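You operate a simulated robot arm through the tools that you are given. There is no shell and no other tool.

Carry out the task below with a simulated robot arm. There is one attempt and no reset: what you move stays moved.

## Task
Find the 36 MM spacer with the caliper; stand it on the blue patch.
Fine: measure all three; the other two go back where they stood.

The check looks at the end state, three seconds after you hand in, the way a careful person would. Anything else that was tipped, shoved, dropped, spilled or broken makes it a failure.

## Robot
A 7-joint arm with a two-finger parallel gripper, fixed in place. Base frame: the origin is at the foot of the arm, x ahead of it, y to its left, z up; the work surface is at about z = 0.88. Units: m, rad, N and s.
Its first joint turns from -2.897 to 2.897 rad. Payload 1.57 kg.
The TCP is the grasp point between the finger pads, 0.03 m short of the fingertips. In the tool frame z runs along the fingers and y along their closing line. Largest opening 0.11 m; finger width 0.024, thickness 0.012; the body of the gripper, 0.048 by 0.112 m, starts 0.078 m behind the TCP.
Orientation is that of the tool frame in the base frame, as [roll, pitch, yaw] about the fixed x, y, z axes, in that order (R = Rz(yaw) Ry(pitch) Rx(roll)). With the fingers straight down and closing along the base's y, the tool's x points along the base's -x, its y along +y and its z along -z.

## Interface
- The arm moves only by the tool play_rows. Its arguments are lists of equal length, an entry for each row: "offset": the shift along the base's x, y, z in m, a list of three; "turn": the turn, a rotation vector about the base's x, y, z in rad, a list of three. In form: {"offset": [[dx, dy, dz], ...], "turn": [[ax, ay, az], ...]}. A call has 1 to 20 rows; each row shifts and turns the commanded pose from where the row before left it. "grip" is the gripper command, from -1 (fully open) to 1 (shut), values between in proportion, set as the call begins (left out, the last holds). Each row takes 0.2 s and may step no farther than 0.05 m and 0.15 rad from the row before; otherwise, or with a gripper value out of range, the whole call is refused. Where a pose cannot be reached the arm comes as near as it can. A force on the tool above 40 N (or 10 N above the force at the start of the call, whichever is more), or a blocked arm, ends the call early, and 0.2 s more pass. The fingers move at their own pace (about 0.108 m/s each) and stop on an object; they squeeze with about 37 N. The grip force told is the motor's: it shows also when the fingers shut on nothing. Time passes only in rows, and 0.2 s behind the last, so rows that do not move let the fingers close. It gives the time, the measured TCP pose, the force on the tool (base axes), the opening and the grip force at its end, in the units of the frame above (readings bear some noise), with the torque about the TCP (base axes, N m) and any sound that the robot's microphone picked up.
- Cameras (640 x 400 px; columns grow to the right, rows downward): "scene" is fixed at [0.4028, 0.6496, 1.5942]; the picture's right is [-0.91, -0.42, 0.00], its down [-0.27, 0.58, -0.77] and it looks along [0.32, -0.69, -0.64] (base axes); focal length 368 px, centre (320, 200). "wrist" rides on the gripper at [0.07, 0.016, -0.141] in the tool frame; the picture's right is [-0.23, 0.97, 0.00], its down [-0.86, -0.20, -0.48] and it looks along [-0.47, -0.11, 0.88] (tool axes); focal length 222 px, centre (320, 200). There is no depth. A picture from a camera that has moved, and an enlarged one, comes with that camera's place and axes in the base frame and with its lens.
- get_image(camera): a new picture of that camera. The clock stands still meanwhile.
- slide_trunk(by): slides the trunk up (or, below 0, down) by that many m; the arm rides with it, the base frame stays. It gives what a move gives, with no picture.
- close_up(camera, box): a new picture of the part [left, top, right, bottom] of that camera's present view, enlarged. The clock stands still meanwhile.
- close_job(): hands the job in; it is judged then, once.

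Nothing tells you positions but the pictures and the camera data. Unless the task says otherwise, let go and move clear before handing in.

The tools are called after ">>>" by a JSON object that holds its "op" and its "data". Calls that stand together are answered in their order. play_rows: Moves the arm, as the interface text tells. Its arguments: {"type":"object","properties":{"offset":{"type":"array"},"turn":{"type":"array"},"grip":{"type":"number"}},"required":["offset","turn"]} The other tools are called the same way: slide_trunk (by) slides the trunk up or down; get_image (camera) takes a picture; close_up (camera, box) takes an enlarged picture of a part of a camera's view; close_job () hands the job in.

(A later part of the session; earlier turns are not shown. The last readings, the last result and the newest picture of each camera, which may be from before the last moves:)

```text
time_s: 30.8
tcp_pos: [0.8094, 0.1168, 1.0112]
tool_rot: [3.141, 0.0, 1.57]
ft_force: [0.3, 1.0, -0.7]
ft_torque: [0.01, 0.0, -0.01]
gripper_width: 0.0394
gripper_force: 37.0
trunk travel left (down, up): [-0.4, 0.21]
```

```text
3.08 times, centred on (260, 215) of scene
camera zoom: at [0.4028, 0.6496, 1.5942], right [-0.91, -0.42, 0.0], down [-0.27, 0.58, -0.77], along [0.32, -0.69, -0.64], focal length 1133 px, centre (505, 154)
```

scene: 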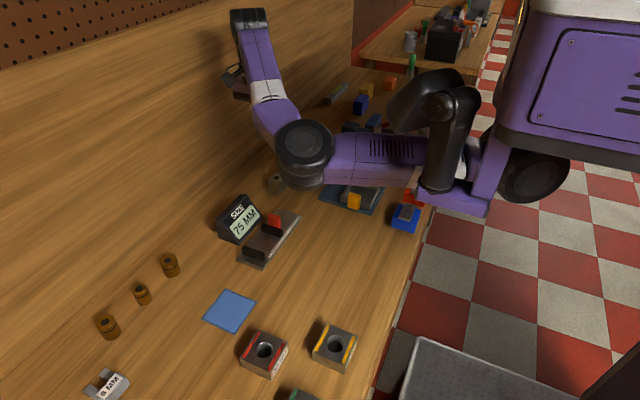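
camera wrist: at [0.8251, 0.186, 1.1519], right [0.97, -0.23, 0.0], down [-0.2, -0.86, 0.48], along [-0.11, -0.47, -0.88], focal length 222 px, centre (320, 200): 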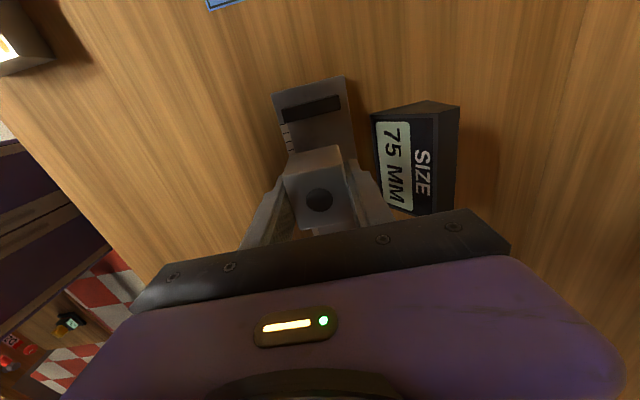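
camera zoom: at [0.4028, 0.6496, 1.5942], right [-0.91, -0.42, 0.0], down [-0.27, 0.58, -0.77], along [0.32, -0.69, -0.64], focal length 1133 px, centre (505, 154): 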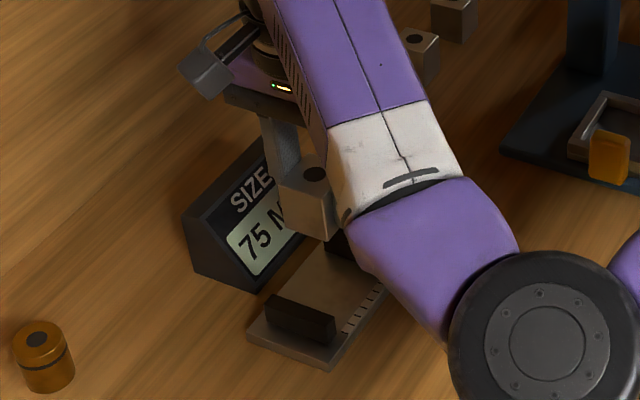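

The fixed jaw's inner face is at y ≈ 0.156 and the moving one at about 0.081, and the block hangs centred between them. I'll lower it slowly, keeping the display clear.

>>> {"op": "play_rows", "data": {"offset": [[0, 0.001, -0.003], [0, 0.001, -0.006], [0, 0, -0.01], [0, 0, -0.012], [0, 0, -0.012], [0, 0, -0.012], [0, 0, -0.01], [0, 0, -0.006], [0, 0, -0.003], [0, 0, -0.001], [0, 0, 0]], "turn": [[0, 0, 0], [0, 0, 0], [0, 0, 0], [0, 0, 0], [0, 0, 0], [0, 0, 0], [0, 0, 0], [0, 0, 0], [0, 0, 0], [0, 0, 0], [0, 0, 0]]}}

>>> {"op": "play_rows", "data": {"offset": [[0, 0, -0.0015], [0, 0, -0.0015], [0, 0, -0.001], [0, 0, 0]], "turn": [[0, 0, 0], [0, 0, 0], [0, 0, 0], [0, 0, 0]]}}

>>> {"op": "close_up", "data": {"camera": "wrist", "box": [200, 40, 440, 240]}}

>>> {"op": "close_up", "data": {"camera": "scene", "box": [200, 150, 320, 280]}}

```text
time_s: 33.2
tcp_pos: [0.808, 0.1171, 0.9357]
tool_rot: [-3.141, 0.001, 1.57]
ft_force: [-1.4, 0.5, -0.5]
ft_torque: [0.0, -0.01, -0.01]
gripper_width: 0.0396
gripper_force: 36.7
trunk travel left (down, up): [-0.4, 0.21]
```

```text
time_s: 34.2
tcp_pos: [0.8091, 0.1189, 0.9335]
tool_rot: [-3.142, 0.0, 1.571]
ft_force: [0.4, 0.7, -1.4]
ft_torque: [0.04, -0.01, -0.05]
gripper_width: 0.0393
gripper_force: 37.1
trunk travel left (down, up): [-0.4, 0.21]
```

```text
2.00 times, centred on (320, 140) of wrist
camera zoom: at [0.8248, 0.1881, 1.0728], right [0.97, -0.23, 0.0], down [-0.2, -0.86, 0.48], along [-0.11, -0.47, -0.88], focal length 444 px, centre (320, 320)
```

zoom: 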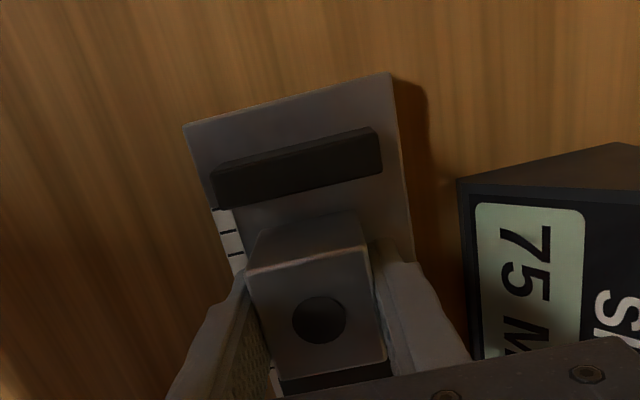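

```text
3.08 times, centred on (260, 215) of scene
camera zoom: at [0.4028, 0.6496, 1.5942], right [-0.91, -0.42, 0.0], down [-0.27, 0.58, -0.77], along [0.32, -0.69, -0.64], focal length 1133 px, centre (505, 154)
```

zoom: 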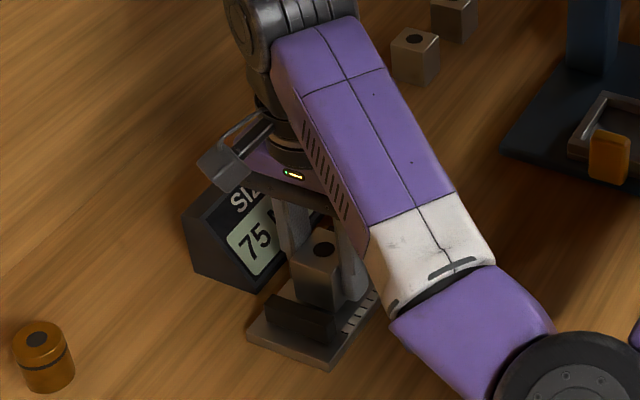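

The block is just above the plate between the jaws. I'll keep lowering 1 mm at a time until the force shows contact.

>>> {"op": "play_rows", "data": {"offset": [[0, 0, -0.001], [0, 0, -0.001], [0, 0, 0]], "turn": [[0, 0, 0], [0, 0, 0], [0, 0, 0]]}}

>>> {"op": "play_rows", "data": {"offset": [[0, 0, -0.001], [0, 0, -0.001], [0, 0, 0]], "turn": [[0, 0, 0], [0, 0, 0], [0, 0, 0]]}}

>>> {"op": "close_up", "data": {"camera": "wrist", "box": [200, 40, 440, 240]}}

```text
time_s: 35.0
tcp_pos: [0.8075, 0.1187, 0.9298]
tool_rot: [3.141, -0.002, 1.571]
ft_force: [0.2, 0.5, -1.9]
ft_torque: [0.0, 0.02, 0.02]
gripper_width: 0.0394
gripper_force: 37.1
trunk travel left (down, up): [-0.4, 0.21]
```

```text
time_s: 35.8
tcp_pos: [0.8082, 0.1197, 0.9282]
tool_rot: [-3.141, 0.0, 1.572]
ft_force: [-0.8, -0.3, -2.1]
ft_torque: [0.01, 0.0, 0.02]
gripper_width: 0.0391
gripper_force: 37.0
trunk travel left (down, up): [-0.4, 0.21]
```

```text
2.00 times, centred on (320, 140) of wrist
camera zoom: at [0.8251, 0.1878, 1.0687], right [0.97, -0.23, 0.0], down [-0.2, -0.86, 0.48], along [-0.11, -0.47, -0.88], focal length 444 px, centre (320, 320)
```

zoom: 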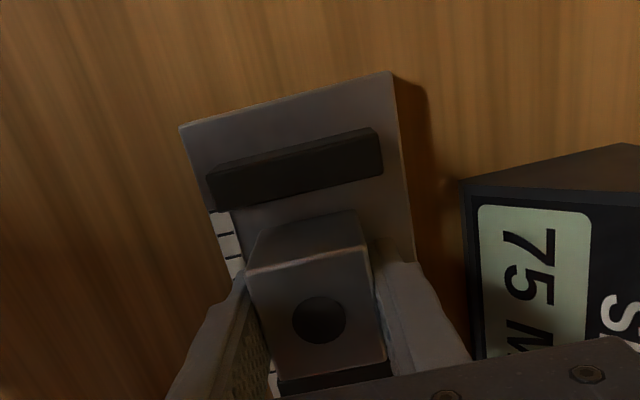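

Still no contact, so I keep lowering in small steps.

>>> {"op": "play_rows", "data": {"offset": [[0, 0, -0.001], [0, 0, -0.001], [0, 0, 0]], "turn": [[0, 0, 0], [0, 0, 0], [0, 0, 0]]}}

>>> {"op": "play_rows", "data": {"offset": [[0, 0, -0.001], [0, 0, -0.001], [0, 0, 0]], "turn": [[0, 0, 0], [0, 0, 0], [0, 0, 0]]}}

>>> {"op": "close_up", "data": {"camera": "wrist", "box": [200, 40, 440, 240]}}

```text
time_s: 36.6
tcp_pos: [0.8083, 0.1185, 0.9254]
tool_rot: [-3.14, -0.001, 1.568]
ft_force: [-0.1, -0.2, -0.7]
ft_torque: [-0.01, 0.0, -0.01]
gripper_width: 0.0393
gripper_force: 37.2
trunk travel left (down, up): [-0.4, 0.21]
```

```text
time_s: 37.4
tcp_pos: [0.8082, 0.1189, 0.925]
tool_rot: [3.139, 0.0, 1.57]
ft_force: [-1.0, -0.8, 21.8]
ft_torque: [0.0, 0.18, 0.01]
gripper_width: 0.0396
gripper_force: 36.7
trunk travel left (down, up): [-0.4, 0.21]
```

```text
2.00 times, centred on (320, 140) of wrist
camera zoom: at [0.8245, 0.1878, 1.0663], right [0.97, -0.23, 0.0], down [-0.2, -0.86, 0.48], along [-0.11, -0.47, -0.88], focal length 444 px, centre (320, 320)
```

zoom: 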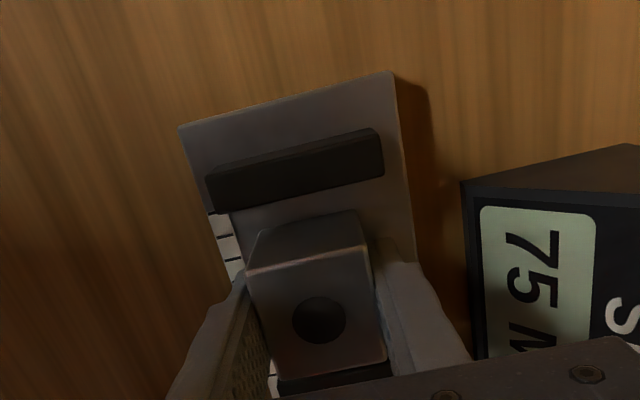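

Contact is felt at TCP z ≈ 0.925, so the plate top is near 0.890. I'll relieve the pressure, open to about 60 mm and rise.

>>> {"op": "play_rows", "data": {"offset": [[0, 0, 0.0015], [0, 0, 0]], "turn": [[0, 0, 0], [0, 0, 0]]}}

>>> {"op": "play_rows", "data": {"offset": [[0, 0, 0], [0, 0, 0], [0, 0, 0], [0, 0, 0.005], [0, 0, 0.02], [0, 0, 0.03], [0, 0, 0.03], [0, 0, 0]], "turn": [[0, 0, 0], [0, 0, 0], [0, 0, 0], [0, 0, 0], [0, 0, 0], [0, 0, 0], [0, 0, 0], [0, 0, 0]], "grip": -0.09}}

>>> {"op": "get_image", "data": {"camera": "wrist"}}

>>> {"op": "close_up", "data": {"camera": "wrist", "box": [200, 40, 440, 240]}}

>>> {"op": "close_up", "data": {"camera": "scene", "box": [200, 150, 320, 280]}}

```text
time_s: 38.0
tcp_pos: [0.8081, 0.1196, 0.925]
tool_rot: [3.14, 0.002, 1.571]
ft_force: [2.5, -3.3, 11.1]
ft_torque: [-0.05, -0.12, -0.05]
gripper_width: 0.0394
gripper_force: 36.7
trunk travel left (down, up): [-0.4, 0.21]
```

```text
time_s: 39.8
tcp_pos: [0.8076, 0.1201, 1.0106]
tool_rot: [3.141, 0.001, 1.57]
ft_force: [-0.2, 0.0, 0.4]
ft_torque: [0.02, 0.02, 0.01]
gripper_width: 0.06
gripper_force: 0.0
trunk travel left (down, up): [-0.4, 0.21]
```

```text
taken
camera wrist: at [0.8243, 0.189, 1.1516], right [0.97, -0.23, 0.0], down [-0.2, -0.86, 0.48], along [-0.11, -0.47, -0.88], focal length 222 px, centre (320, 200)
```

wrist: 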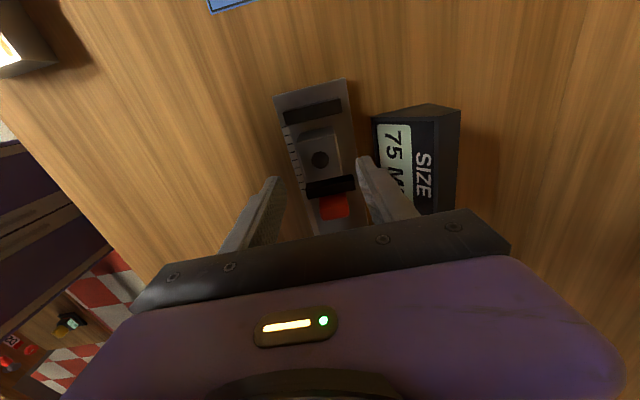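

```text
2.00 times, centred on (320, 140) of wrist
camera zoom: at [0.8243, 0.189, 1.1516], right [0.97, -0.23, 0.0], down [-0.2, -0.86, 0.48], along [-0.11, -0.47, -0.88], focal length 444 px, centre (320, 320)
```

zoom: 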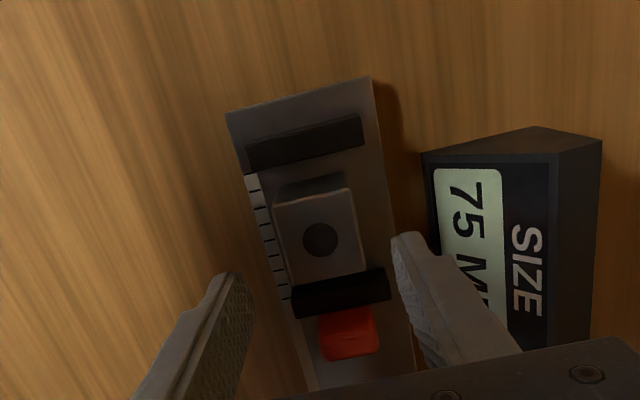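

```text
3.08 times, centred on (260, 215) of scene
camera zoom: at [0.4028, 0.6496, 1.5942], right [-0.91, -0.42, 0.0], down [-0.27, 0.58, -0.77], along [0.32, -0.69, -0.64], focal length 1133 px, centre (505, 154)
```

zoom: 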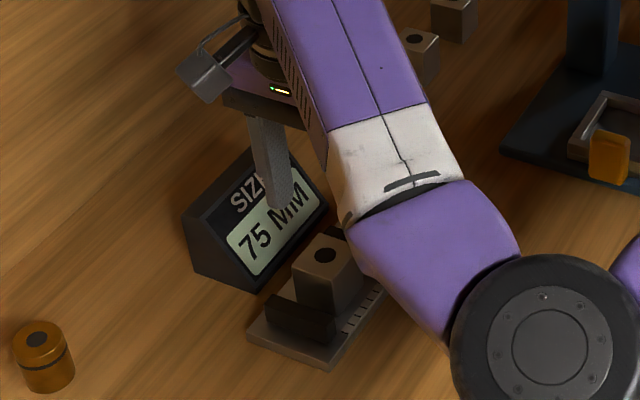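

Block 1 stands between the jaws. Next I'll close the fingers behind the red tab (its -y side) and push the moving jaw gently towards the block.

>>> {"op": "play_rows", "data": {"offset": [[0, -0.02, 0], [0, -0.035, 0], [0, -0.035, 0], [0.001, -0.013, 0], [0, 0, 0], [0, 0, 0]], "turn": [[0, 0, 0], [0, 0, 0], [0, 0, 0], [0, 0, 0], [0, 0, 0], [0, 0, 0]], "grip": 1}}

>>> {"op": "get_image", "data": {"camera": "wrist"}}

>>> {"op": "close_up", "data": {"camera": "wrist", "box": [220, 0, 460, 200]}}

```text
time_s: 41.2
tcp_pos: [0.8096, 0.0136, 1.0088]
tool_rot: [3.141, 0.001, 1.572]
ft_force: [1.0, 0.1, -0.1]
ft_torque: [0.01, -0.03, 0.0]
gripper_width: 0.0001
gripper_force: 21.2
trunk travel left (down, up): [-0.4, 0.21]
```

```text
taken
camera wrist: at [0.8254, 0.0828, 1.1506], right [0.97, -0.23, 0.0], down [-0.2, -0.86, 0.48], along [-0.11, -0.47, -0.88], focal length 222 px, centre (320, 200)
```

wrist: 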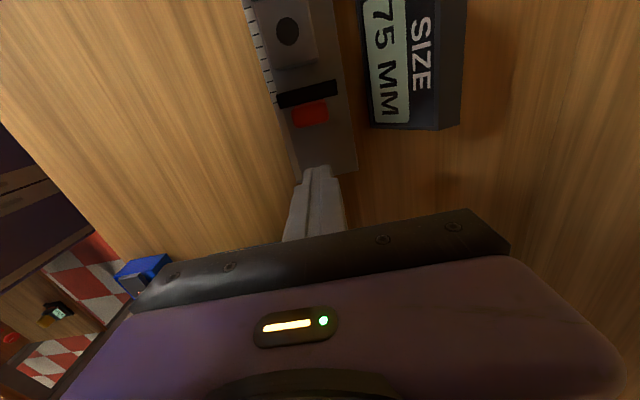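

```text
2.00 times, centred on (340, 100) of wrist
camera zoom: at [0.8254, 0.0828, 1.1506], right [0.97, -0.23, 0.0], down [-0.2, -0.86, 0.48], along [-0.11, -0.47, -0.88], focal length 444 px, centre (280, 400)
```

zoom: 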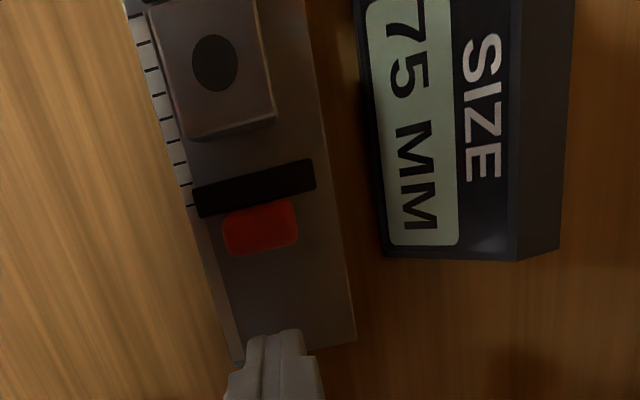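

The tab's rear face is at y ≈ 0.050 and my closed fingers are at y ≈ 0.027. I'll lower behind the tab and advance slowly.

>>> {"op": "play_rows", "data": {"offset": [[0, 0, -0.03], [0, 0, -0.03], [0, 0, -0.0175], [0, 0.01, 0], [0, 0.008, 0], [0, 0, 0]], "turn": [[0, 0, 0], [0, 0, 0], [0, 0, 0], [0, 0, 0], [0, 0, 0], [0, 0, 0]]}}

>>> {"op": "play_rows", "data": {"offset": [[0, 0.003, 0], [0, 0.004, 0], [0, 0.004, 0], [0, 0.004, 0], [0, 0, 0]], "turn": [[0, 0, 0], [0, 0, 0], [0, 0, 0], [0, 0, 0], [0, 0, 0]]}}

>>> {"op": "get_image", "data": {"camera": "wrist"}}

>>> {"op": "close_up", "data": {"camera": "wrist", "box": [220, 0, 460, 200]}}

```text
time_s: 42.6
tcp_pos: [0.8097, 0.0329, 0.9323]
tool_rot: [-3.141, 0.001, 1.57]
ft_force: [-0.4, 0.4, -0.9]
ft_torque: [0.02, 0.03, -0.03]
gripper_width: 0.0
gripper_force: 21.6
trunk travel left (down, up): [-0.4, 0.21]
```

```text
time_s: 43.8
tcp_pos: [0.8087, 0.0476, 0.9316]
tool_rot: [3.141, 0.0, 1.57]
ft_force: [-0.8, -1.2, 0.0]
ft_torque: [-0.01, -0.03, 0.01]
gripper_width: 0.0
gripper_force: 21.6
trunk travel left (down, up): [-0.4, 0.21]
```

```text
taken
camera wrist: at [0.8256, 0.1177, 1.0735], right [0.97, -0.23, 0.0], down [-0.2, -0.86, 0.48], along [-0.11, -0.47, -0.88], focal length 222 px, centre (320, 200)
```

wrist: 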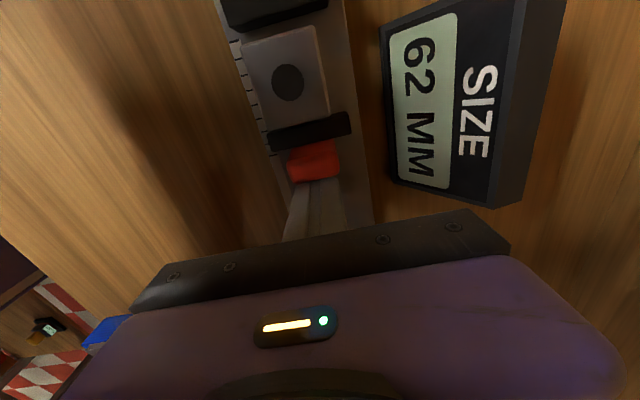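

```text
2.00 times, centred on (340, 100) of wrist
camera zoom: at [0.8256, 0.1177, 1.0735], right [0.97, -0.23, 0.0], down [-0.2, -0.86, 0.48], along [-0.11, -0.47, -0.88], focal length 444 px, centre (280, 400)
```

zoom: 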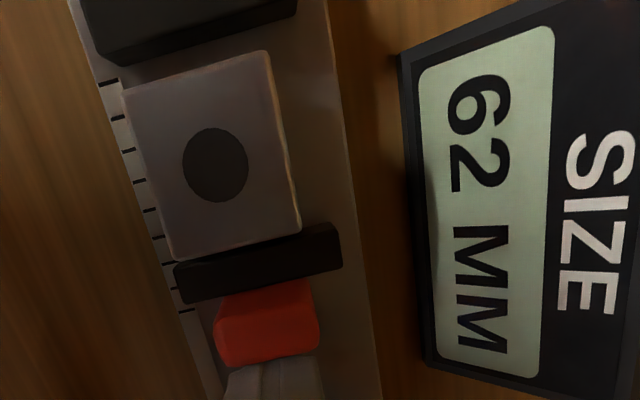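

The jaw moves easily and the display follows: 62 MM now. I'll keep pushing gently until the jaw presses the block against the fixed jaw.

>>> {"op": "play_rows", "data": {"offset": [[0, 0.004, 0], [0, 0.004, 0], [0, 0.004, 0], [0, 0.003, 0], [0, 0.002, 0], [0, 0, 0]], "turn": [[0, 0, 0], [0, 0, 0], [0, 0, 0], [0, 0, 0], [0, 0, 0], [0, 0, 0]]}}

>>> {"op": "get_image", "data": {"camera": "wrist"}}

>>> {"op": "play_rows", "data": {"offset": [[0, 0.001, 0], [0, 0.001, 0], [0, 0, 0]], "turn": [[0, 0, 0], [0, 0, 0], [0, 0, 0]]}}

>>> {"op": "get_image", "data": {"camera": "wrist"}}

```text
time_s: 45.2
tcp_pos: [0.8093, 0.0656, 0.933]
tool_rot: [-3.14, 0.0, 1.57]
ft_force: [0.2, -2.1, 0.9]
ft_torque: [0.0, -0.02, 0.01]
gripper_width: 0.0
gripper_force: 21.3
trunk travel left (down, up): [-0.4, 0.21]
```

```text
taken
camera wrist: at [0.8257, 0.1346, 1.0738], right [0.97, -0.23, 0.0], down [-0.2, -0.86, 0.48], along [-0.11, -0.47, -0.88], focal length 222 px, centre (320, 200)
```

wrist: 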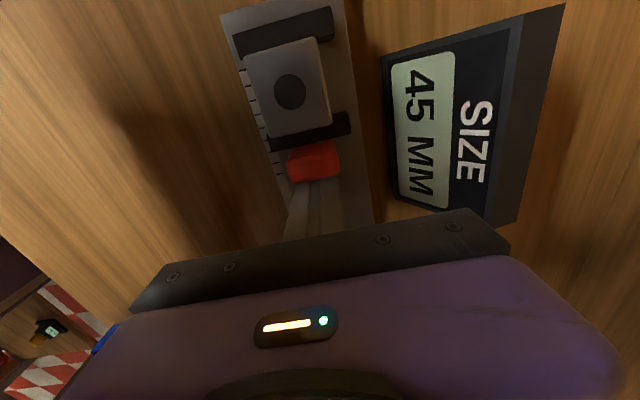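

```text
time_s: 46.0
tcp_pos: [0.8094, 0.0672, 0.9323]
tool_rot: [3.141, 0.0, 1.568]
ft_force: [-2.9, -10.6, 6.1]
ft_torque: [0.16, -0.01, 0.15]
gripper_width: 0.0
gripper_force: 21.2
trunk travel left (down, up): [-0.4, 0.21]
```

```text
taken
camera wrist: at [0.8256, 0.1356, 1.074], right [0.97, -0.23, 0.0], down [-0.2, -0.85, 0.48], along [-0.11, -0.47, -0.88], focal length 222 px, centre (320, 200)
```

wrist: 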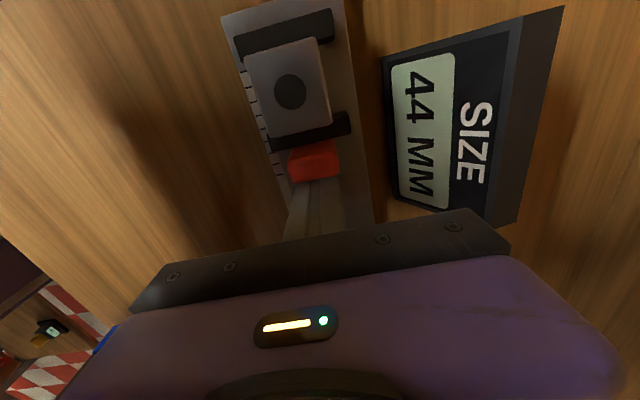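

The force rose to about 10 N and the display shows 44 MM. I'll press slightly more and zoom in to confirm the reading is steady.

>>> {"op": "play_rows", "data": {"offset": [[0, 0.001, 0], [0, 0, 0]], "turn": [[0, 0, 0], [0, 0, 0]]}}

>>> {"op": "close_up", "data": {"camera": "wrist", "box": [220, 0, 560, 220]}}

>>> {"op": "get_image", "data": {"camera": "scene"}}

```text
time_s: 46.6
tcp_pos: [0.8092, 0.0655, 0.9329]
tool_rot: [-3.141, 0.002, 1.566]
ft_force: [-0.5, -25.5, -0.2]
ft_torque: [0.2, 0.0, 0.24]
gripper_width: 0.0
gripper_force: 21.6
trunk travel left (down, up): [-0.4, 0.21]
```

```text
1.82 times, centred on (390, 110) of wrist
camera zoom: at [0.8257, 0.1358, 1.0739], right [0.97, -0.23, 0.0], down [-0.2, -0.85, 0.48], along [-0.11, -0.47, -0.88], focal length 404 px, centre (193, 364)
```

zoom: 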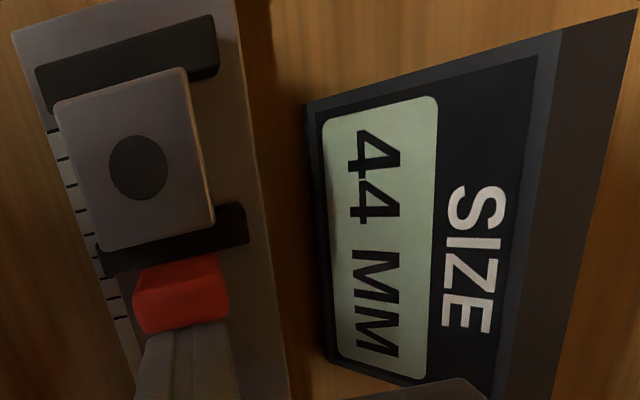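

```text
taken
```

scene: 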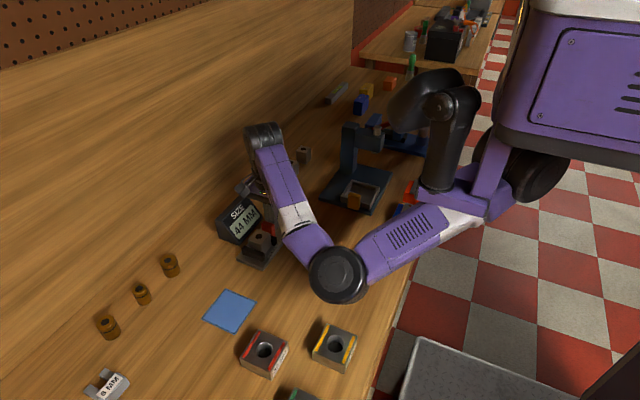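

Block 1 reads a firm 44 MM. I'll back off the tab, rise, and go back over the block to take it out.

>>> {"op": "play_rows", "data": {"offset": [[0, -0.003, 0], [0, -0.008, 0], [0, -0.013, 0], [0, 0, 0.02], [0, 0, 0.03], [0, 0, 0.028], [0, 0.03, 0], [0, 0.035, 0], [-0.001, 0.025, 0], [0, 0, 0], [0, 0, 0]], "turn": [[0, 0, 0], [0, 0, 0], [0, 0, 0], [0, 0, 0], [0, 0, 0], [0, 0, 0], [0, 0, 0], [0, 0, 0], [0, 0, 0], [0, 0, 0], [0, 0, 0]]}}

>>> {"op": "play_rows", "data": {"offset": [[0, 0, 0], [0, 0, 0], [0, 0, 0]], "turn": [[0, 0, 0], [0, 0, 0], [0, 0, 0]], "grip": -0.09}}

>>> {"op": "get_image", "data": {"camera": "wrist"}}

>>> {"op": "close_up", "data": {"camera": "wrist", "box": [240, 80, 400, 240]}}

```text
time_s: 49.0
tcp_pos: [0.8096, 0.1355, 1.0104]
tool_rot: [3.141, -0.001, 1.571]
ft_force: [-0.4, 1.3, -0.4]
ft_torque: [-0.01, -0.01, -0.01]
gripper_width: 0.0002
gripper_force: 21.6
trunk travel left (down, up): [-0.4, 0.21]
```

```text
time_s: 49.8
tcp_pos: [0.81, 0.1364, 1.0097]
tool_rot: [3.141, 0.001, 1.569]
ft_force: [-0.4, -0.3, -0.3]
ft_torque: [0.01, 0.03, -0.02]
gripper_width: 0.0601
gripper_force: 0.0
trunk travel left (down, up): [-0.4, 0.21]
```

```text
taken
camera wrist: at [0.8257, 0.205, 1.1506], right [0.97, -0.23, 0.0], down [-0.2, -0.86, 0.48], along [-0.11, -0.47, -0.88], focal length 222 px, centre (320, 200)
```

wrist: 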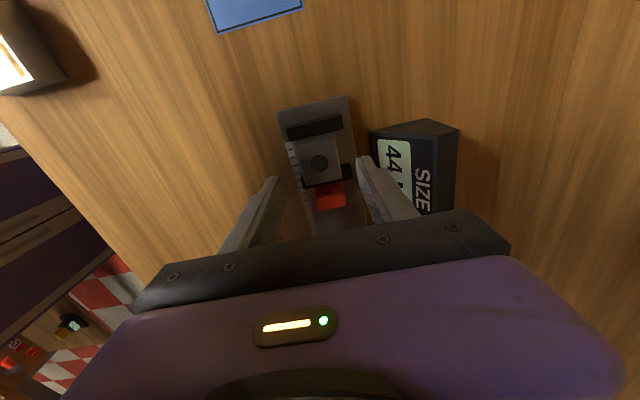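

```text
2.50 times, centred on (320, 160) of wrist
camera zoom: at [0.8257, 0.205, 1.1506], right [0.97, -0.23, 0.0], down [-0.2, -0.86, 0.48], along [-0.11, -0.47, -0.88], focal length 555 px, centre (320, 300)
```

zoom: 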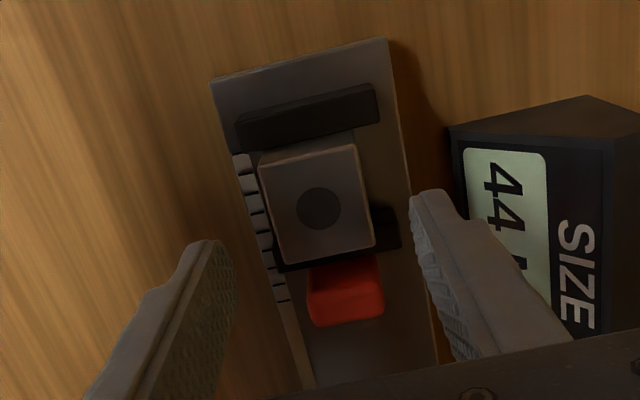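

The block stays put between the jaws. I'll shift slightly to centre on its hole, descend around it and check alignment before closing.

>>> {"op": "play_rows", "data": {"offset": [[-0.001, -0.003, -0.02], [0, 0, -0.03], [0, 0, -0.02], [0, 0, -0.01], [0, 0, -0.004], [0, 0, 0]], "turn": [[0, 0, 0], [0, 0, 0], [0, 0, 0], [0, 0, 0], [0, 0, 0], [0, 0, 0]]}}

>>> {"op": "close_up", "data": {"camera": "wrist", "box": [240, 80, 400, 240]}}

```text
time_s: 51.2
tcp_pos: [0.8066, 0.1326, 0.9236]
tool_rot: [3.14, -0.001, 1.571]
ft_force: [0.6, -0.5, 0.5]
ft_torque: [-0.02, 0.03, 0.0]
gripper_width: 0.06
gripper_force: 0.0
trunk travel left (down, up): [-0.4, 0.21]
```

```text
2.50 times, centred on (320, 160) of wrist
camera zoom: at [0.8235, 0.2015, 1.0651], right [0.97, -0.23, 0.0], down [-0.2, -0.86, 0.48], along [-0.11, -0.47, -0.88], focal length 555 px, centre (320, 300)
```

zoom: 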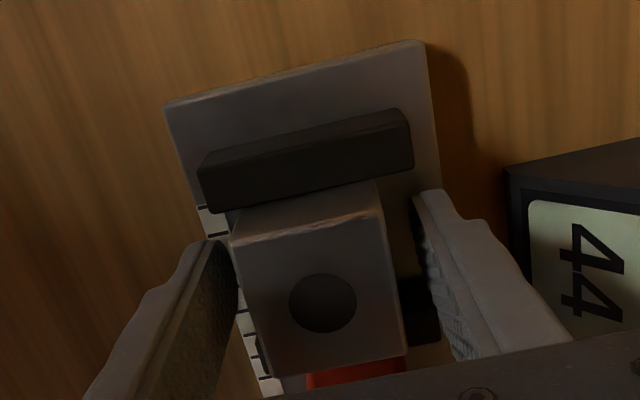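

The block is well centred between the fingers. I'll close and lift very gently out of the jaws.

>>> {"op": "play_rows", "data": {"offset": [[0.001, 0, 0], [0, 0, 0], [0, 0, 0], [0, 0, 0]], "turn": [[0, 0, 0], [0, 0, 0], [0, 0, 0], [0, 0, 0]], "grip": 1}}

>>> {"op": "play_rows", "data": {"offset": [[0, 0, 0.001], [0, 0, 0.001], [0, 0, 0.002], [0, 0, 0.003], [0, 0, 0.003], [0, 0, 0]], "turn": [[0, 0, 0], [0, 0, 0], [0, 0, 0], [0, 0, 0], [0, 0, 0], [0, 0, 0]]}}

>>> {"op": "close_up", "data": {"camera": "wrist", "box": [240, 80, 400, 240]}}

```text
time_s: 52.2
tcp_pos: [0.809, 0.1337, 0.9238]
tool_rot: [3.141, 0.0, 1.572]
ft_force: [-0.5, -0.5, 0.4]
ft_torque: [-0.09, 0.01, -0.01]
gripper_width: 0.0396
gripper_force: 36.6
trunk travel left (down, up): [-0.4, 0.21]
```

```text
time_s: 53.6
tcp_pos: [0.8063, 0.1314, 0.9356]
tool_rot: [3.141, 0.0, 1.571]
ft_force: [0.5, 0.4, -1.0]
ft_torque: [0.03, 0.02, -0.01]
gripper_width: 0.0398
gripper_force: 37.7
trunk travel left (down, up): [-0.4, 0.21]
```

```text
2.50 times, centred on (320, 160) of wrist
camera zoom: at [0.8241, 0.2014, 1.0772], right [0.97, -0.23, 0.0], down [-0.2, -0.86, 0.48], along [-0.11, -0.47, -0.88], focal length 555 px, centre (320, 300)
```

zoom: 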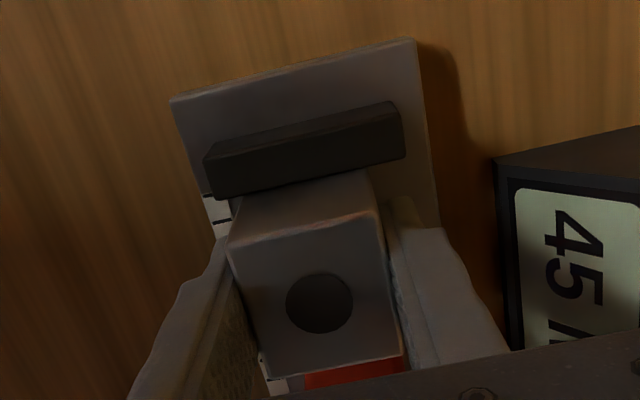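

The block is out of the jaws and held. I'll carry it back along the same route to its original spot at (0.9005, -0.110).

>>> {"op": "play_rows", "data": {"offset": [[0, 0, 0.003], [0, 0, 0.006], [0, 0, 0.01], [0, 0, 0.012], [0, 0, 0.012], [0, 0, 0.012], [0, 0, 0.009], [0, 0, 0.005], [0, -0.004, 0], [0, -0.008, 0], [0, -0.012, 0], [0, -0.015, 0], [0, -0.015, 0], [0, -0.015, 0], [0, -0.015, 0], [0, -0.015, 0], [0, -0.015, 0], [0, -0.012, 0], [0, -0.008, 0], [0, -0.004, 0]], "turn": [[0, 0, 0], [0, 0, 0], [0, 0, 0], [0, 0, 0], [0, 0, 0], [0, 0, 0], [0, 0, 0], [0, 0, 0], [0, 0, 0], [0, 0, 0], [0, 0, 0], [0, 0, 0], [0, 0, 0], [0, 0, 0], [0, 0, 0], [0, 0, 0], [0, 0, 0], [0, 0, 0], [0, 0, 0], [0, 0, 0]]}}

>>> {"op": "play_rows", "data": {"offset": [[0.003, -0.003, 0], [0.006, -0.007, 0], [0.009, -0.01, 0], [0.01, -0.011, 0], [0.01, -0.011, 0], [0.01, -0.011, 0], [0.01, -0.011, 0], [0.01, -0.011, 0], [0.009, -0.01, 0], [0.007, -0.008, 0], [0.005, -0.006, 0], [0.0025, -0.003, 0], [0, 0, 0], [0, 0, 0]], "turn": [[0, 0, 0], [0, 0, 0], [0, 0, 0], [0, 0, 0], [0, 0, 0], [0, 0, 0], [0, 0, 0], [0, 0, 0], [0, 0, 0], [0, 0, 0], [0, 0, 0], [0, 0, 0], [0, 0, 0], [0, 0, 0]]}}

>>> {"op": "get_image", "data": {"camera": "wrist"}}

>>> {"op": "close_up", "data": {"camera": "wrist", "box": [240, 80, 400, 240]}}

```text
time_s: 57.8
tcp_pos: [0.807, -0.006, 1.0052]
tool_rot: [-3.142, -0.001, 1.57]
ft_force: [0.2, 0.0, -0.8]
ft_torque: [0.02, 0.02, -0.01]
gripper_width: 0.0393
gripper_force: 36.8
trunk travel left (down, up): [-0.4, 0.21]
```

```text
time_s: 60.8
tcp_pos: [0.9004, -0.1096, 1.0059]
tool_rot: [-3.14, 0.002, 1.572]
ft_force: [0.1, -0.4, -1.1]
ft_torque: [-0.03, 0.02, 0.0]
gripper_width: 0.0393
gripper_force: 36.5
trunk travel left (down, up): [-0.4, 0.21]
```

```text
taken
camera wrist: at [0.9161, -0.04, 1.1473], right [0.97, -0.23, 0.0], down [-0.2, -0.86, 0.48], along [-0.11, -0.47, -0.88], focal length 222 px, centre (320, 200)
```

wrist: 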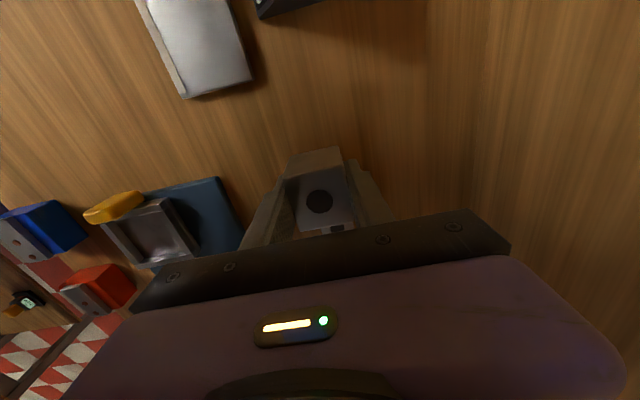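

```text
2.50 times, centred on (320, 160) of wrist
camera zoom: at [0.9161, -0.04, 1.1473], right [0.97, -0.23, 0.0], down [-0.2, -0.86, 0.48], along [-0.11, -0.47, -0.88], focal length 555 px, centre (320, 300)
```

zoom: 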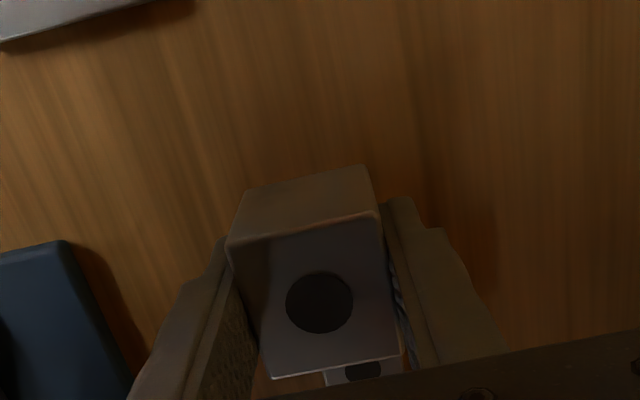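

I'm over the original spot with the block held. Lowering slowly to the bench.

>>> {"op": "play_rows", "data": {"offset": [[0, 0, -0.004], [0, 0, -0.008], [0, 0, -0.012], [0, 0, -0.013], [0, 0, -0.013], [0, 0, -0.013], [0, 0, -0.011], [0, 0, -0.008], [0, 0, -0.004], [0, 0, -0.002], [0, 0, 0], [0, 0, 0]], "turn": [[0, 0, 0], [0, 0, 0], [0, 0, 0], [0, 0, 0], [0, 0, 0], [0, 0, 0], [0, 0, 0], [0, 0, 0], [0, 0, 0], [0, 0, 0], [0, 0, 0], [0, 0, 0]]}}

>>> {"op": "play_rows", "data": {"offset": [[0, 0, -0.001], [0, 0, -0.001], [0, 0, 0]], "turn": [[0, 0, 0], [0, 0, 0], [0, 0, 0]]}}

>>> {"op": "play_rows", "data": {"offset": [[0, 0, -0.001], [0, 0, 0]], "turn": [[0, 0, 0], [0, 0, 0]]}}

```text
time_s: 63.4
tcp_pos: [0.9001, -0.1083, 0.9169]
tool_rot: [3.142, 0.002, 1.571]
ft_force: [0.5, 0.4, -1.4]
ft_torque: [0.01, 0.01, 0.03]
gripper_width: 0.0396
gripper_force: 36.9
trunk travel left (down, up): [-0.4, 0.21]
```

```text
time_s: 64.2
tcp_pos: [0.9009, -0.1092, 0.9151]
tool_rot: [-3.141, -0.001, 1.571]
ft_force: [0.6, 0.0, -1.0]
ft_torque: [-0.01, -0.03, 0.02]
gripper_width: 0.0396
gripper_force: 36.9
trunk travel left (down, up): [-0.4, 0.21]
```

```text
time_s: 64.8
tcp_pos: [0.9011, -0.1084, 0.9133]
tool_rot: [3.141, -0.001, 1.571]
ft_force: [-0.3, -0.5, -0.3]
ft_torque: [-0.03, 0.0, 0.0]
gripper_width: 0.0394
gripper_force: 37.3
trunk travel left (down, up): [-0.4, 0.21]
```

>>> {"op": "play_rows", "data": {"offset": [[0, 0, -0.001], [0, 0, 0]], "turn": [[0, 0, 0], [0, 0, 0]]}}

>>> {"op": "close_up", "data": {"camera": "wrist", "box": [240, 80, 400, 240]}}

```text
time_s: 65.4
tcp_pos: [0.9003, -0.1076, 0.9135]
tool_rot: [-3.141, 0.0, 1.571]
ft_force: [0.5, 0.2, -1.4]
ft_torque: [-0.01, 0.02, 0.0]
gripper_width: 0.0394
gripper_force: 37.0
trunk travel left (down, up): [-0.4, 0.21]
```

```text
2.50 times, centred on (320, 160) of wrist
camera zoom: at [0.9169, -0.039, 1.0539], right [0.97, -0.23, 0.0], down [-0.2, -0.86, 0.48], along [-0.11, -0.47, -0.88], focal length 555 px, centre (320, 300)
```

zoom: 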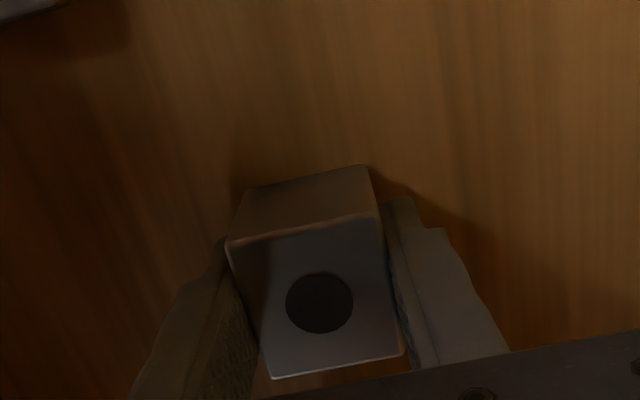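

Still a hair above the bench; I continue down in small steps until contact shows.

>>> {"op": "play_rows", "data": {"offset": [[0, -0.0005, -0.001], [0, 0, 0]], "turn": [[0, 0, 0], [0, 0, 0]]}}

>>> {"op": "play_rows", "data": {"offset": [[0, -0.0005, -0.001], [0, 0, 0]], "turn": [[0, 0, 0], [0, 0, 0]]}}

```text
time_s: 66.0
tcp_pos: [0.9, -0.1096, 0.9134]
tool_rot: [-3.139, 0.0, 1.57]
ft_force: [0.6, 0.7, 0.6]
ft_torque: [0.0, -0.01, -0.01]
gripper_width: 0.0396
gripper_force: 37.4
trunk travel left (down, up): [-0.4, 0.21]
```

```text
time_s: 66.6
tcp_pos: [0.8994, -0.1092, 0.9119]
tool_rot: [3.141, -0.001, 1.57]
ft_force: [-3.1, 0.7, 9.8]
ft_torque: [-0.05, 0.15, 0.01]
gripper_width: 0.0395
gripper_force: 36.4
trunk travel left (down, up): [-0.4, 0.21]
```

Contact with the bench is confirmed (about 10 N). I'll release and rise, then look at the row.

>>> {"op": "play_rows", "data": {"offset": [[0, 0, 0.0005], [0, 0, 0], [0, 0, 0], [0, 0, 0]], "turn": [[0, 0, 0], [0, 0, 0], [0, 0, 0], [0, 0, 0]], "grip": -0.27}}

>>> {"op": "play_rows", "data": {"offset": [[0, 0, 0.005], [0, 0, 0.015], [0, 0, 0.03], [0, 0, 0.04], [0, 0, 0.04], [0, 0, 0.0135], [0, 0, 0]], "turn": [[0, 0, 0], [0, 0, 0], [0, 0, 0], [0, 0, 0], [0, 0, 0], [0, 0, 0], [0, 0, 0]]}}

>>> {"op": "close_up", "data": {"camera": "wrist", "box": [240, 80, 400, 240]}}

>>> {"op": "get_image", "data": {"camera": "scene"}}

```text
time_s: 67.6
tcp_pos: [0.9008, -0.1082, 0.9111]
tool_rot: [3.142, -0.001, 1.571]
ft_force: [-0.7, 0.0, 0.7]
ft_torque: [0.0, -0.02, 0.02]
gripper_width: 0.0702
gripper_force: 0.1
trunk travel left (down, up): [-0.4, 0.21]
```

```text
time_s: 69.2
tcp_pos: [0.8996, -0.1093, 1.0575]
tool_rot: [-3.141, 0.0, 1.571]
ft_force: [1.2, -0.2, 0.3]
ft_torque: [0.01, -0.02, -0.03]
gripper_width: 0.07
gripper_force: 0.1
trunk travel left (down, up): [-0.4, 0.21]
```

```text
2.50 times, centred on (320, 160) of wrist
camera zoom: at [0.9173, -0.0408, 1.1987], right [0.97, -0.23, 0.0], down [-0.2, -0.86, 0.48], along [-0.11, -0.47, -0.88], focal length 555 px, centre (320, 300)
```

zoom: 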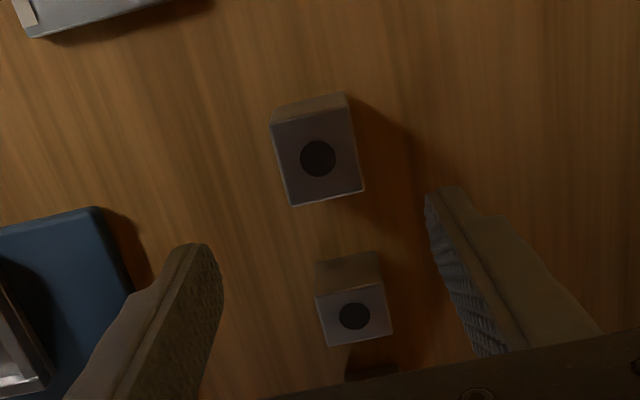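

```text
taken
```

scene: 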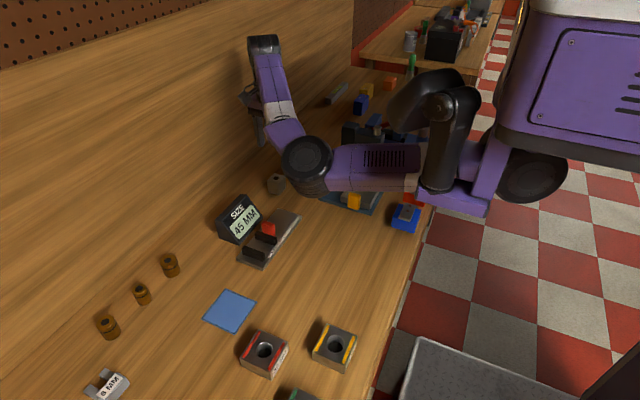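

Block 1 is back within about 2 mm of where it stood. Before the next block I'll reopen the caliper by pushing the tab back with closed fingers from its +y side.

>>> {"op": "play_rows", "data": {"offset": [[-0.02, 0.03, 0], [-0.025, 0.035, 0], [-0.025, 0.035, -0.01], [-0.0205, 0.035, -0.015], [0, 0.04, -0.01], [0, 0.035, -0.01], [0, 0.014, 0], [0, 0, 0], [0, 0, 0]], "turn": [[0, 0, 0], [0, 0, 0], [0, 0, 0], [0, 0, 0], [0, 0, 0], [0, 0, 0], [0, 0, 0], [0, 0, 0], [0, 0, 0]], "grip": 1}}

>>> {"op": "get_image", "data": {"camera": "wrist"}}

>>> {"op": "close_up", "data": {"camera": "wrist", "box": [240, 80, 400, 240]}}

>>> {"op": "close_up", "data": {"camera": "scene", "box": [200, 150, 320, 280]}}

```text
time_s: 71.2
tcp_pos: [0.8088, 0.1151, 1.0113]
tool_rot: [-3.142, 0.0, 1.572]
ft_force: [0.0, -0.1, -0.5]
ft_torque: [0.0, -0.02, 0.0]
gripper_width: 0.0
gripper_force: 21.2
trunk travel left (down, up): [-0.4, 0.21]
```

```text
taken
camera wrist: at [0.8264, 0.1845, 1.1524], right [0.97, -0.23, 0.0], down [-0.2, -0.86, 0.48], along [-0.11, -0.47, -0.88], focal length 222 px, centre (320, 200)
```

wrist: 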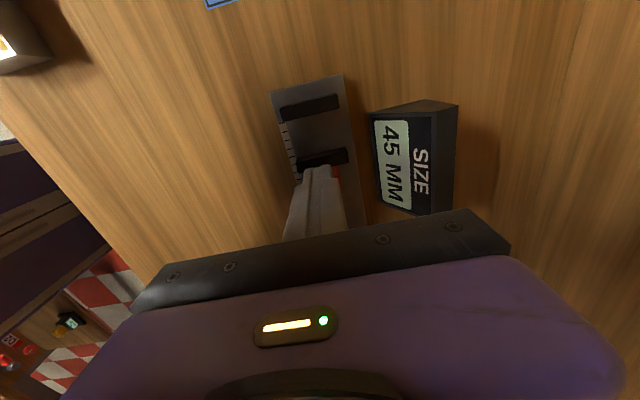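

```text
2.50 times, centred on (320, 160) of wrist
camera zoom: at [0.8264, 0.1845, 1.1524], right [0.97, -0.23, 0.0], down [-0.2, -0.86, 0.48], along [-0.11, -0.47, -0.88], focal length 555 px, centre (320, 300)
```

zoom: 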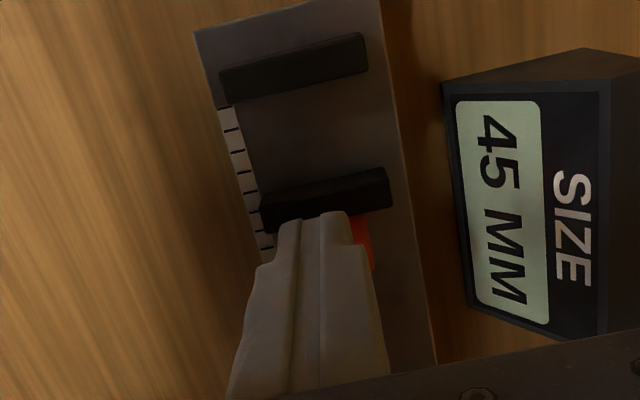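

```text
3.08 times, centred on (260, 215) of scene
camera zoom: at [0.4028, 0.6496, 1.5942], right [-0.91, -0.42, 0.0], down [-0.27, 0.58, -0.77], along [0.32, -0.69, -0.64], focal length 1133 px, centre (505, 154)
```

zoom: 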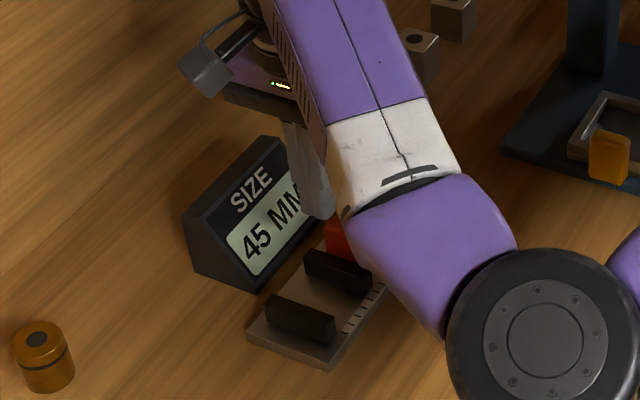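

The jaw gap is 45 mm and clear. I'll lower just above the jaw height on the +y side of the tab and push it back.

>>> {"op": "play_rows", "data": {"offset": [[0, 0.01, 0], [0, 0, -0.025], [0, 0, -0.02], [0, 0, -0.012], [0, 0, 0]], "turn": [[0, 0, 0], [0, 0, 0], [0, 0, 0], [0, 0, 0], [0, 0, 0]]}}

>>> {"op": "play_rows", "data": {"offset": [[0, -0.005, 0], [0, -0.006, 0], [0, -0.006, 0], [0, -0.006, 0], [0, 0, 0]], "turn": [[0, 0, 0], [0, 0, 0], [0, 0, 0], [0, 0, 0], [0, 0, 0]]}}

>>> {"op": "get_image", "data": {"camera": "wrist"}}

```text
time_s: 72.4
tcp_pos: [0.8111, 0.1267, 0.9526]
tool_rot: [3.141, -0.002, 1.569]
ft_force: [-0.4, 0.4, 0.3]
ft_torque: [0.01, 0.02, -0.04]
gripper_width: 0.0
gripper_force: 21.4
trunk travel left (down, up): [-0.4, 0.21]
```

```text
time_s: 73.6
tcp_pos: [0.8118, 0.1019, 0.9541]
tool_rot: [3.141, 0.001, 1.571]
ft_force: [-0.3, 0.7, 0.1]
ft_torque: [0.03, 0.04, 0.03]
gripper_width: 0.0
gripper_force: 21.3
trunk travel left (down, up): [-0.4, 0.21]
```

```text
taken
camera wrist: at [0.8278, 0.1717, 1.0946], right [0.97, -0.23, 0.0], down [-0.2, -0.86, 0.48], along [-0.11, -0.47, -0.88], focal length 222 px, centre (320, 200)
```

wrist: 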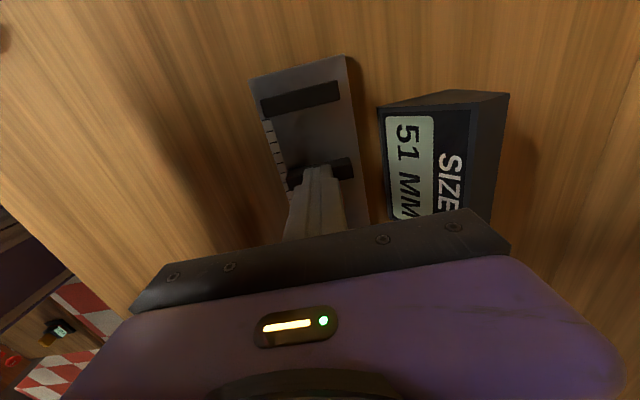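

The display reads 51 MM, so the push works. I'll push another 22 mm to open it to about 73.

>>> {"op": "play_rows", "data": {"offset": [[0, -0.005, 0], [0, -0.006, 0], [0, -0.006, 0], [0, -0.005, 0], [0, 0, 0]], "turn": [[0, 0, 0], [0, 0, 0], [0, 0, 0], [0, 0, 0], [0, 0, 0]]}}

>>> {"op": "get_image", "data": {"camera": "wrist"}}

```text
time_s: 74.8
tcp_pos: [0.8112, 0.08, 0.9536]
tool_rot: [3.141, 0.0, 1.57]
ft_force: [-1.2, 1.7, 0.0]
ft_torque: [0.01, -0.02, 0.02]
gripper_width: 0.0001
gripper_force: 21.2
trunk travel left (down, up): [-0.4, 0.21]
```

```text
taken
camera wrist: at [0.8261, 0.1497, 1.0955], right [0.97, -0.23, 0.0], down [-0.2, -0.86, 0.48], along [-0.11, -0.47, -0.88], focal length 222 px, centre (320, 200)
```

wrist: 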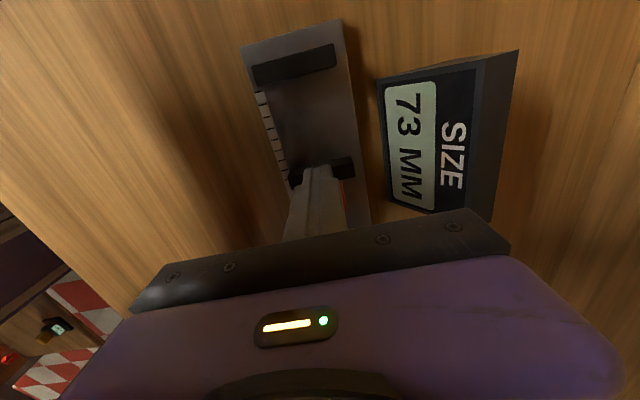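

The caliper is open at 73 MM. Now I'll rise and go over block 2 at about (0.900, -0.203).

>>> {"op": "play_rows", "data": {"offset": [[0, 0.004, 0.01], [0, 0, 0.04], [0, 0, 0.045], [0, -0.03, 0.013], [0.01, -0.04, 0], [0.02, -0.04, 0], [0.02, -0.04, 0], [0.02, -0.04, 0], [0.02, -0.04, 0], [0.0005, -0.04, 0], [0, -0.0165, 0], [0, 0, 0], [0, 0, 0]], "turn": [[0, 0, 0], [0, 0, 0], [0, 0, 0], [0, 0, 0], [0, 0, 0], [0, 0, 0], [0, 0, 0], [0, 0, 0], [0, 0, 0], [0, 0, 0], [0, 0, 0], [0, 0, 0], [0, 0, 0]], "grip": -0.27}}

>>> {"op": "get_image", "data": {"camera": "wrist"}}

>>> {"op": "close_up", "data": {"camera": "wrist", "box": [240, 80, 400, 240]}}

```text
time_s: 77.6
tcp_pos: [0.8998, -0.2015, 1.0619]
tool_rot: [3.141, 0.0, 1.57]
ft_force: [0.3, 0.2, -0.7]
ft_torque: [0.0, -0.03, -0.02]
gripper_width: 0.07
gripper_force: 0.0
trunk travel left (down, up): [-0.4, 0.21]
```

```text
taken
camera wrist: at [0.9163, -0.1325, 1.2031], right [0.97, -0.23, 0.0], down [-0.2, -0.86, 0.48], along [-0.11, -0.47, -0.88], focal length 222 px, centre (320, 200)
```

wrist: 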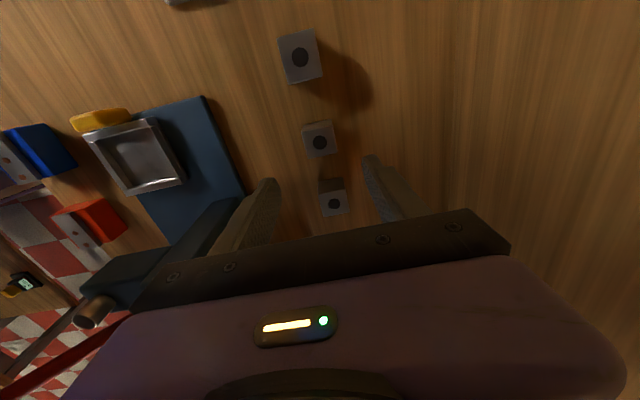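

```text
2.50 times, centred on (320, 160) of wrist
camera zoom: at [0.9163, -0.1325, 1.2031], right [0.97, -0.23, 0.0], down [-0.2, -0.86, 0.48], along [-0.11, -0.47, -0.88], focal length 555 px, centre (320, 300)
```

zoom: 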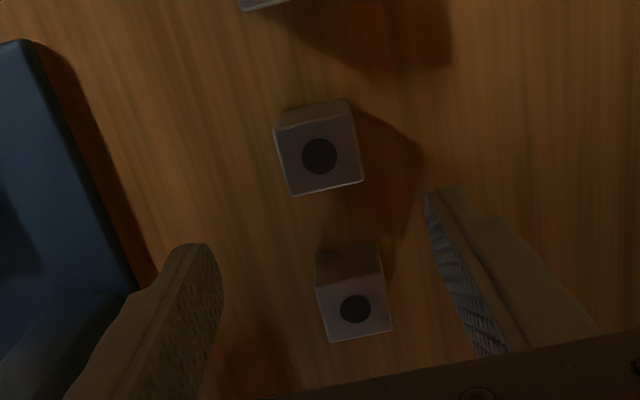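

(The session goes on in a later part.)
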